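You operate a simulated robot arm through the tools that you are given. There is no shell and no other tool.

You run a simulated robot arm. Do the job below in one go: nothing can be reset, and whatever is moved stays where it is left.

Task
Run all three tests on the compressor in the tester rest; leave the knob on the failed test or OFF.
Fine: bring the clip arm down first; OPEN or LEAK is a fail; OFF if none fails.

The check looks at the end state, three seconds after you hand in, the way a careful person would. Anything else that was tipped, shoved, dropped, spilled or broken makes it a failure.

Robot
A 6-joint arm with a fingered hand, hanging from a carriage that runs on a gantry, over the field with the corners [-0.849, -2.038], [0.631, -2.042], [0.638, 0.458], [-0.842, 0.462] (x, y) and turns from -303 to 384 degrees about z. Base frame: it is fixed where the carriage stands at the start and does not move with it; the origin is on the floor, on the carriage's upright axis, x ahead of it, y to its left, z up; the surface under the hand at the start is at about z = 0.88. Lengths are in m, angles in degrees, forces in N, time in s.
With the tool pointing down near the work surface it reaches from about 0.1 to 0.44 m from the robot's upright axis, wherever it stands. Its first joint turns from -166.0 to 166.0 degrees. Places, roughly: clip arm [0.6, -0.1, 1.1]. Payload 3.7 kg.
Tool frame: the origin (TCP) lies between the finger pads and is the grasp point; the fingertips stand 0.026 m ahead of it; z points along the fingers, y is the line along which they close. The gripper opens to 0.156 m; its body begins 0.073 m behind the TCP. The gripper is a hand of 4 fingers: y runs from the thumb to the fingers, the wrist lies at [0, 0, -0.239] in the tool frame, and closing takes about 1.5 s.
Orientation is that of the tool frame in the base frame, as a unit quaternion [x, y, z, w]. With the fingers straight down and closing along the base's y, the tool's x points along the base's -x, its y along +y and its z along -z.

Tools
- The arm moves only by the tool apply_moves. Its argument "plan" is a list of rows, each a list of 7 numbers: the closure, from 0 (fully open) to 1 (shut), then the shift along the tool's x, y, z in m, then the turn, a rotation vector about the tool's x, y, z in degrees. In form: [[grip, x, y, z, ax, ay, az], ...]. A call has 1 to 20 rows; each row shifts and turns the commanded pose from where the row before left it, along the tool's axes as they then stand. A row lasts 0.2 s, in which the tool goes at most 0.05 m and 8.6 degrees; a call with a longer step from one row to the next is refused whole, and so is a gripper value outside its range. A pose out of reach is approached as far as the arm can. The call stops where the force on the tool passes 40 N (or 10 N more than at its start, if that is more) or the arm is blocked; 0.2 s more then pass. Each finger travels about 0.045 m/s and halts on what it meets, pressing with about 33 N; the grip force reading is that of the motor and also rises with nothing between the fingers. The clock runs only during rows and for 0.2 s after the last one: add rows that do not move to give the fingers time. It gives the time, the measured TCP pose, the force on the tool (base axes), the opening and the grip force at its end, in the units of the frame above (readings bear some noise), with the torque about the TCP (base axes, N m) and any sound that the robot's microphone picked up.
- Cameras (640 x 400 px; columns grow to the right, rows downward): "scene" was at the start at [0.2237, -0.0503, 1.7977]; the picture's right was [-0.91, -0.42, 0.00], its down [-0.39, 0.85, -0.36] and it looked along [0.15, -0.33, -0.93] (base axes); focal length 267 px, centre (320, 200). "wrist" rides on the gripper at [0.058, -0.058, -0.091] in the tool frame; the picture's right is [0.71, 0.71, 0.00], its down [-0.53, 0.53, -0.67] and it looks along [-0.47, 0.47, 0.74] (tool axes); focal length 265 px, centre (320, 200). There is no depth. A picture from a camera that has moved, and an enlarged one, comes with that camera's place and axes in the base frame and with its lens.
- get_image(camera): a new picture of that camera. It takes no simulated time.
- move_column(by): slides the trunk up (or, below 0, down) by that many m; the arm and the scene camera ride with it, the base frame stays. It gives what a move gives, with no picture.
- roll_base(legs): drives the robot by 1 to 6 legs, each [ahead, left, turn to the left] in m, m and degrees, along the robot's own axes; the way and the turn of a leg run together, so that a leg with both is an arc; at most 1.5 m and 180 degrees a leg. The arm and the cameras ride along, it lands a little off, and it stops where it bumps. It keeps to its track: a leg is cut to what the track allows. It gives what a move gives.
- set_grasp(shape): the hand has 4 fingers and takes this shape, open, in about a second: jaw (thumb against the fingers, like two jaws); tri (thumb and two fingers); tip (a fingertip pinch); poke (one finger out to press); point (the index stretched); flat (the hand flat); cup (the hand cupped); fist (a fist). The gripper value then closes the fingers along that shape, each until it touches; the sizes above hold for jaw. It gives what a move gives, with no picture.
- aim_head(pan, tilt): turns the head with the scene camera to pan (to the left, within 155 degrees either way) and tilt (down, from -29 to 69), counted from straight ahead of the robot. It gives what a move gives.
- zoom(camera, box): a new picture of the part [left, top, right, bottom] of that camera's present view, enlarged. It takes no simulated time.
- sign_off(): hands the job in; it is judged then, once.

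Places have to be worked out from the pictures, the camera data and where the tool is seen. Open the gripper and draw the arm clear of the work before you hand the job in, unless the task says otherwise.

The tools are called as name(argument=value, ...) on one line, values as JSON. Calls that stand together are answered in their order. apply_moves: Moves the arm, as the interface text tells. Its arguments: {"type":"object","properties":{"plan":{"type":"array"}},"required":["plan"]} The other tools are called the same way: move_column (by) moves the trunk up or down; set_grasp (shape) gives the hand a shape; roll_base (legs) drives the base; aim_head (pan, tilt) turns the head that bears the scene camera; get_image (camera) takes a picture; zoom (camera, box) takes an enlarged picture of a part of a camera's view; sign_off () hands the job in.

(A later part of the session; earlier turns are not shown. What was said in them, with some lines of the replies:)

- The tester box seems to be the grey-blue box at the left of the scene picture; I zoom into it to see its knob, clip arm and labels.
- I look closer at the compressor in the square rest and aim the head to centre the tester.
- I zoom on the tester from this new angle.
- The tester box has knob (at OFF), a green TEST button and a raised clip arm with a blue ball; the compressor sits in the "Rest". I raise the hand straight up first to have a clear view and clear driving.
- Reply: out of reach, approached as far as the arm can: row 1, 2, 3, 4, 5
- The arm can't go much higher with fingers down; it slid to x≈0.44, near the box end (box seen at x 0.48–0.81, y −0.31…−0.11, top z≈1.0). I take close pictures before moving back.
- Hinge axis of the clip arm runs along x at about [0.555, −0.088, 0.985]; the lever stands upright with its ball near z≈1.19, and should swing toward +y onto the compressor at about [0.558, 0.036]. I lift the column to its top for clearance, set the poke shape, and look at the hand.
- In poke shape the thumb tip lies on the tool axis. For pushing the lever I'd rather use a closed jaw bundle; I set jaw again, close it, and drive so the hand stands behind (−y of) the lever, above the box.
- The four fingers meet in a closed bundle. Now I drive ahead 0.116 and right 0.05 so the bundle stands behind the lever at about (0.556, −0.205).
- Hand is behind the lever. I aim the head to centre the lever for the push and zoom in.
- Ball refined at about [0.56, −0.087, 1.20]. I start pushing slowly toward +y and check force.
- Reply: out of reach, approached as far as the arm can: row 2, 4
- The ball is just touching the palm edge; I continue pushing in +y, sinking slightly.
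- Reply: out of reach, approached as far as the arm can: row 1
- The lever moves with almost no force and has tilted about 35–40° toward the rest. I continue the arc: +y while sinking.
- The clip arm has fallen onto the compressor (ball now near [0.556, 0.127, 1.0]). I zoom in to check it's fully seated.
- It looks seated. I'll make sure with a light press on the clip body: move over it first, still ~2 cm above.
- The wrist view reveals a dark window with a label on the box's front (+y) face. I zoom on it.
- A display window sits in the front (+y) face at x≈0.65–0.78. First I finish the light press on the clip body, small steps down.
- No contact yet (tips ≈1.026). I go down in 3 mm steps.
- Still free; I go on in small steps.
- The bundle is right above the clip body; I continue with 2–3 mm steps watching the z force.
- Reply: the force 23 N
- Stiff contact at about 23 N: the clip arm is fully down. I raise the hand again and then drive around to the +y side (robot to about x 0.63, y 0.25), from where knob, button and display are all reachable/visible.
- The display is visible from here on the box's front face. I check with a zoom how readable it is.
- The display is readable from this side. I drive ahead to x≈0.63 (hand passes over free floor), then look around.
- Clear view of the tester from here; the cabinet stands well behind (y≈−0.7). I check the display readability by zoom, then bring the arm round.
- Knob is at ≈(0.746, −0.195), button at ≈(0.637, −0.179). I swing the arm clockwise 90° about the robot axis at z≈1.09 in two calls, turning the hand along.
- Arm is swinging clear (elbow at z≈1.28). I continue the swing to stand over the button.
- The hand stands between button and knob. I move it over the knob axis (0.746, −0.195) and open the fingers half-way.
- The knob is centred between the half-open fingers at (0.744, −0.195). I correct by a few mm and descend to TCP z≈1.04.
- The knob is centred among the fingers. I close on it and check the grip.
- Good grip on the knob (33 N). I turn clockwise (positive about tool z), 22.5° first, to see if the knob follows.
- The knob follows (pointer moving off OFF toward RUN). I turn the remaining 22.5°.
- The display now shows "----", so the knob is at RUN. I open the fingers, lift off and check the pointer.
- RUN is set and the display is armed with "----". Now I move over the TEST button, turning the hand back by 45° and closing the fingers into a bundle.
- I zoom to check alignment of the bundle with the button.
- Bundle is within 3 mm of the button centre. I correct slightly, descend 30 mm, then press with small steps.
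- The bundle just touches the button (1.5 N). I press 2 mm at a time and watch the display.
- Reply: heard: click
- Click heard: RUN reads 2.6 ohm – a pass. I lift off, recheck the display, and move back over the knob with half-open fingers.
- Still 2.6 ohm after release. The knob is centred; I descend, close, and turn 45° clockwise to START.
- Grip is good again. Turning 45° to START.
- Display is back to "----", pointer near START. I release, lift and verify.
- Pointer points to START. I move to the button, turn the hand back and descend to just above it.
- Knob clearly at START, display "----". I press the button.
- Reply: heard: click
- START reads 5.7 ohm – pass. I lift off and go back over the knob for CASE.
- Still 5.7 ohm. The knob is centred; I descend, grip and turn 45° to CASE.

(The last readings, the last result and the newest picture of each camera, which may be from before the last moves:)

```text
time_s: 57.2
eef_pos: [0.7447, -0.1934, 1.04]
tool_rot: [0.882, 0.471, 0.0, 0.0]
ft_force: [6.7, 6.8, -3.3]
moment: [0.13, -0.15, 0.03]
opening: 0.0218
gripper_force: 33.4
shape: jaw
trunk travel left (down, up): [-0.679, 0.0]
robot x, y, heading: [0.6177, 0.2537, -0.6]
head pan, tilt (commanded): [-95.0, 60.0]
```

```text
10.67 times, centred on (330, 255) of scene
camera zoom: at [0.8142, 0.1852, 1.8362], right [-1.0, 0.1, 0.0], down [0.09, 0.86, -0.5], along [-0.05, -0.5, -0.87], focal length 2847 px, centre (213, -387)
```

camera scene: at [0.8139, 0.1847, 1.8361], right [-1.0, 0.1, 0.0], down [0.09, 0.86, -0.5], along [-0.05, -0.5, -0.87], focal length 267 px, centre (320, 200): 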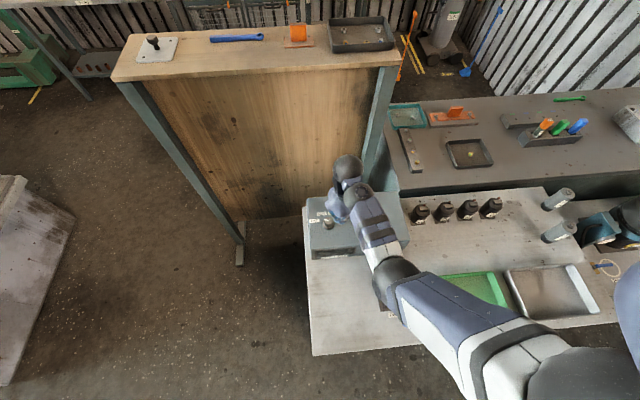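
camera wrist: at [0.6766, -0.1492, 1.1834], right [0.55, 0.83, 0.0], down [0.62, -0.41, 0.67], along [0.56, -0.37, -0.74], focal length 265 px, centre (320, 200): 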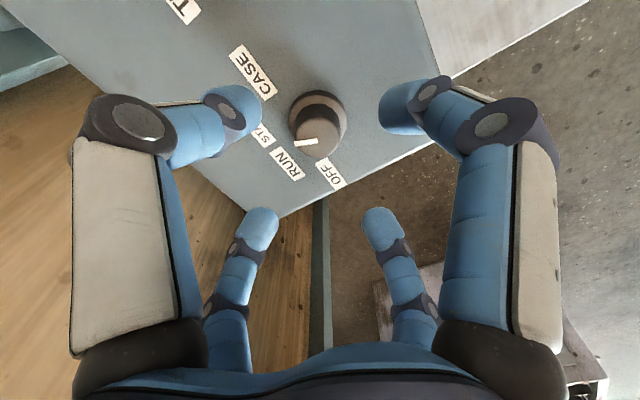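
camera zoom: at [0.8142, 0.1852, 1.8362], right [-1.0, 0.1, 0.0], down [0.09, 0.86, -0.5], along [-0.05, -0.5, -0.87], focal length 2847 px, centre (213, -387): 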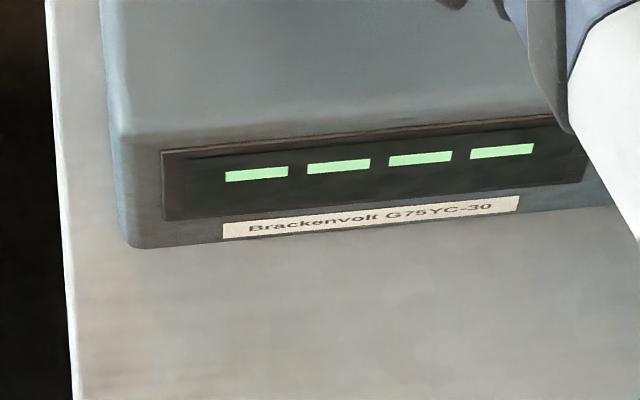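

Pointer is at CASE with "----" on the display. I release, lift, and go over to the button (hand turned back), to just above it.

apply_moves(plan=[[0.5, 0, 0, 0, 0, 0, 0], [0.5, 0, 0, 0, 0, 0, 0], [0.5, 0, 0, 0, 0, 0, 0], [0.5, 0, 0, 0, 0, 0, 0], [0.5, 0, 0, -0.015, 0, 0, 0], [0.5, 0, 0, -0.02, 0, 0, 0], [0.5, 0, 0, -0.015, 0, 0, 0]])

apply_moves(plan=[[1, -0.0163, -0.0328, 0.003, 0, 0, 0], [1, -0.0163, -0.0328, 0.003, 0, 0, 0], [1, -0.0163, -0.0328, 0.002, 0, 0, 0], [1, 0, 0, 0, 0, 0, -7.5], [1, 0, 0, 0, 0, 0, -7.5], [1, 0, 0, 0, 0, 0, -7.5], [1, 0, 0, 0, 0, 0, -7.5], [1, 0, 0, 0, 0, 0, -7.5], [1, 0, 0, 0, 0, 0, -7.5], [1, 0, 0, 0.015, 0, 0, 0], [1, 0, 0, 0.013, 0, 0, 0]])

zoom(camera="wrist", box=[240, 70, 400, 190])

zoom(camera="scene", box=[290, 190, 410, 268])

```text
time_s: 58.8
eef_pos: [0.7412, -0.1937, 1.0895]
tool_rot: [0.882, 0.472, 0.0, -0.001]
ft_force: [0.6, -0.5, -0.3]
moment: [-0.01, 0.0, 0.01]
opening: 0.0777
gripper_force: 0.1
shape: jaw
trunk travel left (down, up): [-0.679, 0.0]
robot x, y, heading: [0.6166, 0.254, -0.8]
head pan, tilt (commanded): [-95.0, 60.0]
```

```text
time_s: 61.2
eef_pos: [0.6348, -0.1813, 1.0531]
tool_rot: [0.634, 0.773, 0.0, 0.0]
ft_force: [-0.1, 0.2, 0.5]
moment: [-0.03, 0.01, -0.03]
opening: 0.0
gripper_force: 32.9
shape: jaw
trunk travel left (down, up): [-0.679, 0.0]
robot x, y, heading: [0.6195, 0.2539, -0.7]
head pan, tilt (commanded): [-95.0, 60.0]
```

```text
3.33 times, centred on (320, 130) of wrist
camera zoom: at [0.5659, -0.1366, 1.1439], right [0.55, 0.83, 0.0], down [0.62, -0.41, 0.67], along [0.56, -0.37, -0.74], focal length 885 px, centre (320, 433)
```

zoom: 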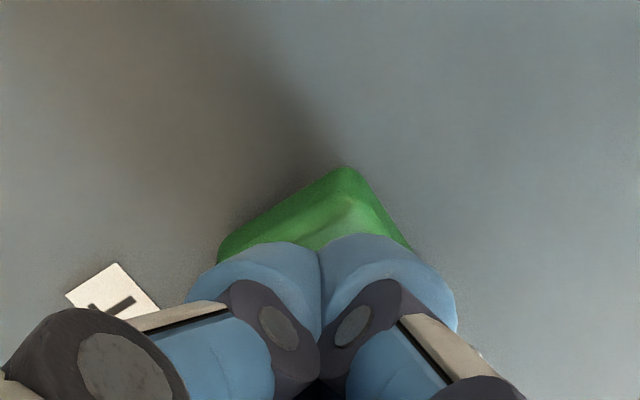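

```text
5.13 times, centred on (350, 229) of scene
camera zoom: at [0.8138, 0.1847, 1.8361], right [-1.0, 0.1, 0.0], down [0.09, 0.86, -0.5], along [-0.05, -0.5, -0.87], focal length 1369 px, centre (166, 51)
```

zoom: 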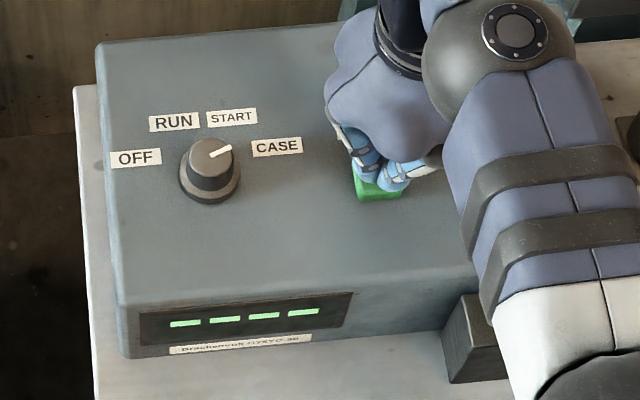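

Knob points to CASE and the bundle is over the button. I press.

apply_moves(plan=[[1, 0, 0.001, 0.004, 0, 0, 0], [1, 0, 0, 0.003, 0, 0, 0]])

apply_moves(plan=[[1, 0, 0, 0.003, 0, 0, 0]])

zoom(camera="scene", box=[300, 240, 360, 270])

```text
time_s: 61.8
eef_pos: [0.6349, -0.1814, 1.047]
tool_rot: [0.634, 0.773, 0.001, 0.0]
ft_force: [0.2, -0.1, 1.4]
moment: [-0.06, 0.01, -0.02]
opening: 0.0001
gripper_force: 32.7
shape: jaw
trunk travel left (down, up): [-0.679, 0.0]
robot x, y, heading: [0.6197, 0.2507, -0.6]
head pan, tilt (commanded): [-95.0, 60.0]
```

```text
time_s: 62.2
eef_pos: [0.6347, -0.1807, 1.044]
tool_rot: [0.634, 0.773, 0.001, 0.001]
ft_force: [-0.6, -0.7, 2.1]
moment: [0.0, -0.01, 0.01]
opening: 0.0
gripper_force: 32.7
shape: jaw
trunk travel left (down, up): [-0.679, 0.0]
robot x, y, heading: [0.6186, 0.2542, -0.9]
head pan, tilt (commanded): [-95.0, 60.0]
```

```text
10.67 times, centred on (330, 255) of scene
camera zoom: at [0.8139, 0.1846, 1.8361], right [-1.0, 0.1, 0.0], down [0.09, 0.86, -0.5], along [-0.05, -0.5, -0.87], focal length 2847 px, centre (213, -387)
```

zoom: 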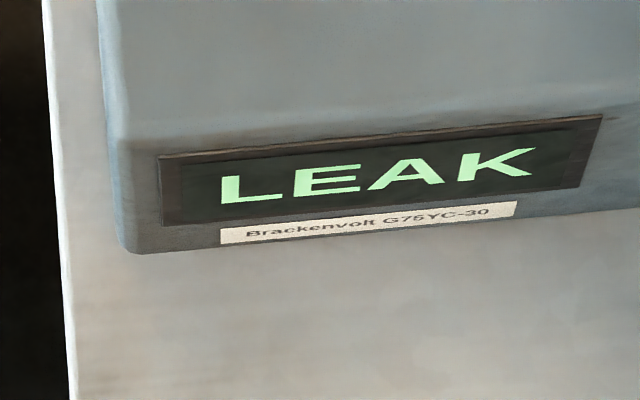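

CASE reads LEAK – that's the fail, so the knob stays on CASE. I lift off the button and verify display and knob.

apply_moves(plan=[[1, 0, 0, -0.015, 0, 0, 0], [1, 0, 0, -0.018, 0, 0, 0], [1, 0, 0, -0.006, 0, 0, 0]])

zoom(camera="scene", box=[290, 190, 410, 268])

```text
time_s: 63.0
eef_pos: [0.635, -0.1799, 1.0828]
tool_rot: [0.634, 0.773, -0.001, 0.001]
ft_force: [1.2, 0.2, -0.4]
moment: [0.0, 0.0, -0.06]
opening: 0.0004
gripper_force: 33.2
shape: jaw
trunk travel left (down, up): [-0.679, 0.0]
robot x, y, heading: [0.6222, 0.2515, -0.4]
head pan, tilt (commanded): [-95.0, 60.0]
```

```text
5.13 times, centred on (350, 229) of scene
camera zoom: at [0.8138, 0.1847, 1.8361], right [-1.0, 0.1, 0.0], down [0.09, 0.86, -0.5], along [-0.05, -0.5, -0.87], focal length 1369 px, centre (166, 51)
```

zoom: 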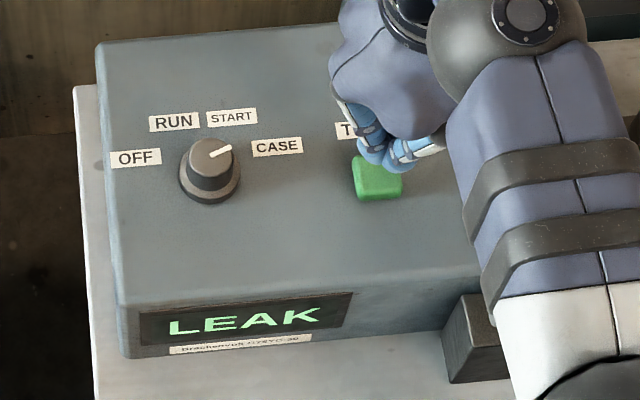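

Display holds LEAK with the knob at CASE. Now I swing the arm counter-clockwise away, off the tester.

apply_moves(plan=[[1, -0.005, 0.0452, 0, 0, 0, -6], [1, -0.005, 0.0452, 0, 0, 0, -6], [1, -0.005, 0.0452, 0, 0, 0, -6], [1, -0.005, 0.0452, 0, 0, 0, -6], [1, -0.005, 0.0452, 0, 0, 0, -6], [1, -0.005, 0.0452, 0, 0, 0, -6], [1, -0.005, 0.0452, 0, 0, 0, -6], [1, -0.005, 0.0452, 0, 0, 0, -6], [1, -0.005, 0.0452, 0, 0, 0, -6], [1, -0.005, 0.0452, 0, 0, 0, -6], [1, -0.005, 0.0452, 0, 0, 0, -6], [1, -0.005, 0.0452, 0, 0, 0, -6]])

get_image(camera="scene")

```text
time_s: 65.6
eef_pos: [1.0382, 0.1307, 1.0869]
tool_rot: [0.058, 0.998, 0.0, -0.001]
ft_force: [-0.4, 0.1, 1.4]
moment: [0.03, -0.03, 0.03]
opening: 0.0002
gripper_force: 33.1
shape: jaw
trunk travel left (down, up): [-0.679, 0.0]
robot x, y, heading: [0.6181, 0.2511, -0.3]
head pan, tilt (commanded): [-95.0, 60.0]
```

```text
taken
camera scene: at [0.8138, 0.1846, 1.8361], right [-1.0, 0.1, 0.0], down [0.09, 0.86, -0.5], along [-0.05, -0.5, -0.87], focal length 267 px, centre (320, 200)
```

scene: 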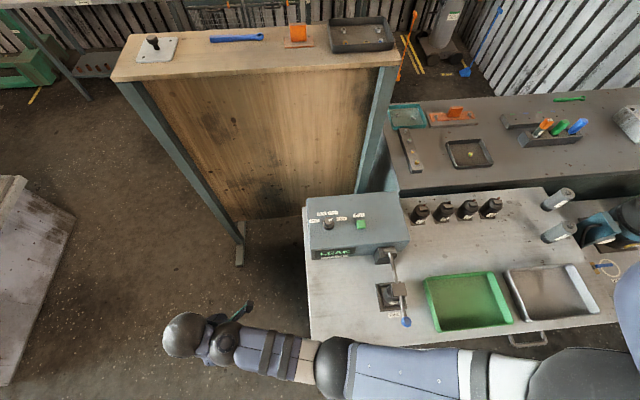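

The arm is clear over the floor. I open the hand and check the tester, clip arm and compressor a last time.

apply_moves(plan=[[0, 0, 0, 0, 0, 0, 0], [0, 0, 0, 0, 0, 0, 0], [0, 0, 0, 0, 0, 0, 0], [0, 0, 0, 0, 0, 0, 0], [0, 0, 0, 0, 0, 0, 0], [0, 0, 0, 0, 0, 0, 0], [0, 0, 0, 0, 0, 0, 0], [0, 0, 0, 0, 0, 0, 0], [0, 0, 0, 0, 0, 0, 0]])

zoom(camera="scene", box=[290, 180, 430, 268])

zoom(camera="scene", box=[350, 240, 430, 335])

```text
time_s: 67.6
eef_pos: [1.0381, 0.1316, 1.0844]
tool_rot: [0.06, 0.998, 0.0, 0.0]
ft_force: [0.0, 0.5, -0.5]
moment: [0.02, -0.01, 0.02]
opening: 0.1562
gripper_force: 0.0
shape: jaw
trunk travel left (down, up): [-0.679, 0.0]
robot x, y, heading: [0.6187, 0.2542, -0.9]
head pan, tilt (commanded): [-95.0, 60.0]
```

```text
4.55 times, centred on (360, 224) of scene
camera zoom: at [0.8138, 0.1847, 1.8361], right [-1.0, 0.1, 0.0], down [0.09, 0.86, -0.5], along [-0.05, -0.5, -0.87], focal length 1213 px, centre (138, 91)
```

zoom: 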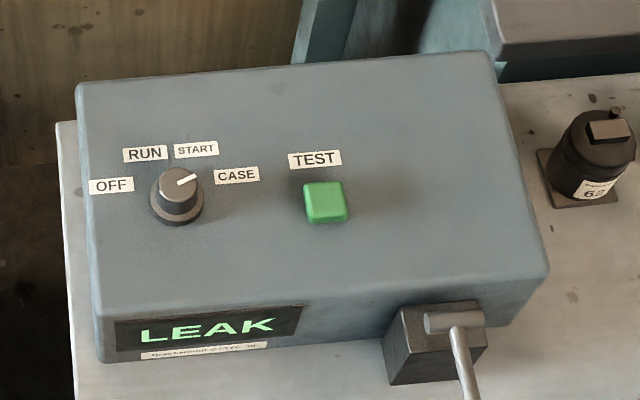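

```text
4.21 times, centred on (390, 288) of scene
camera zoom: at [0.8138, 0.1847, 1.8361], right [-1.0, 0.1, 0.0], down [0.09, 0.86, -0.5], along [-0.05, -0.5, -0.87], focal length 1124 px, centre (25, -168)
```

zoom: 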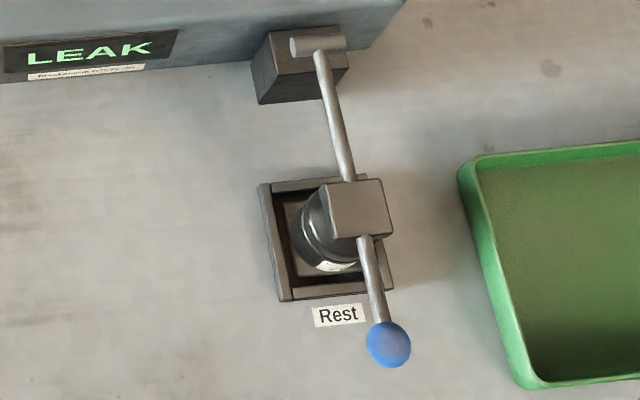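

RUN read 2.6 ohm and START 5.7 ohm, both passes; CASE read LEAK, so the knob stays on CASE. The clip arm is down, nothing else has moved, and the open hand is clear of the bench, so I hand the job in.

sign_off()

```text
The job is handed in.
```

I ran all three tests on the compressor in the rest. CASE failed with LEAK, so I left the knob on CASE.

| Test | Reading | Result |
|---|---|---|
| RUN | 2.6 ohm | pass |
| START | 5.7 ohm | pass |
| CASE | LEAK | fail |

I brought the clip arm down onto the compressor before testing. A light press on the clip body met a hard stop, so it is fully down.

On the CASE press the microphone did not report the click it gave on the other two. The display still changed to LEAK and kept showing it after I let go of the button.

The hand is open and off the bench, and in the last pictures nothing else had moved.
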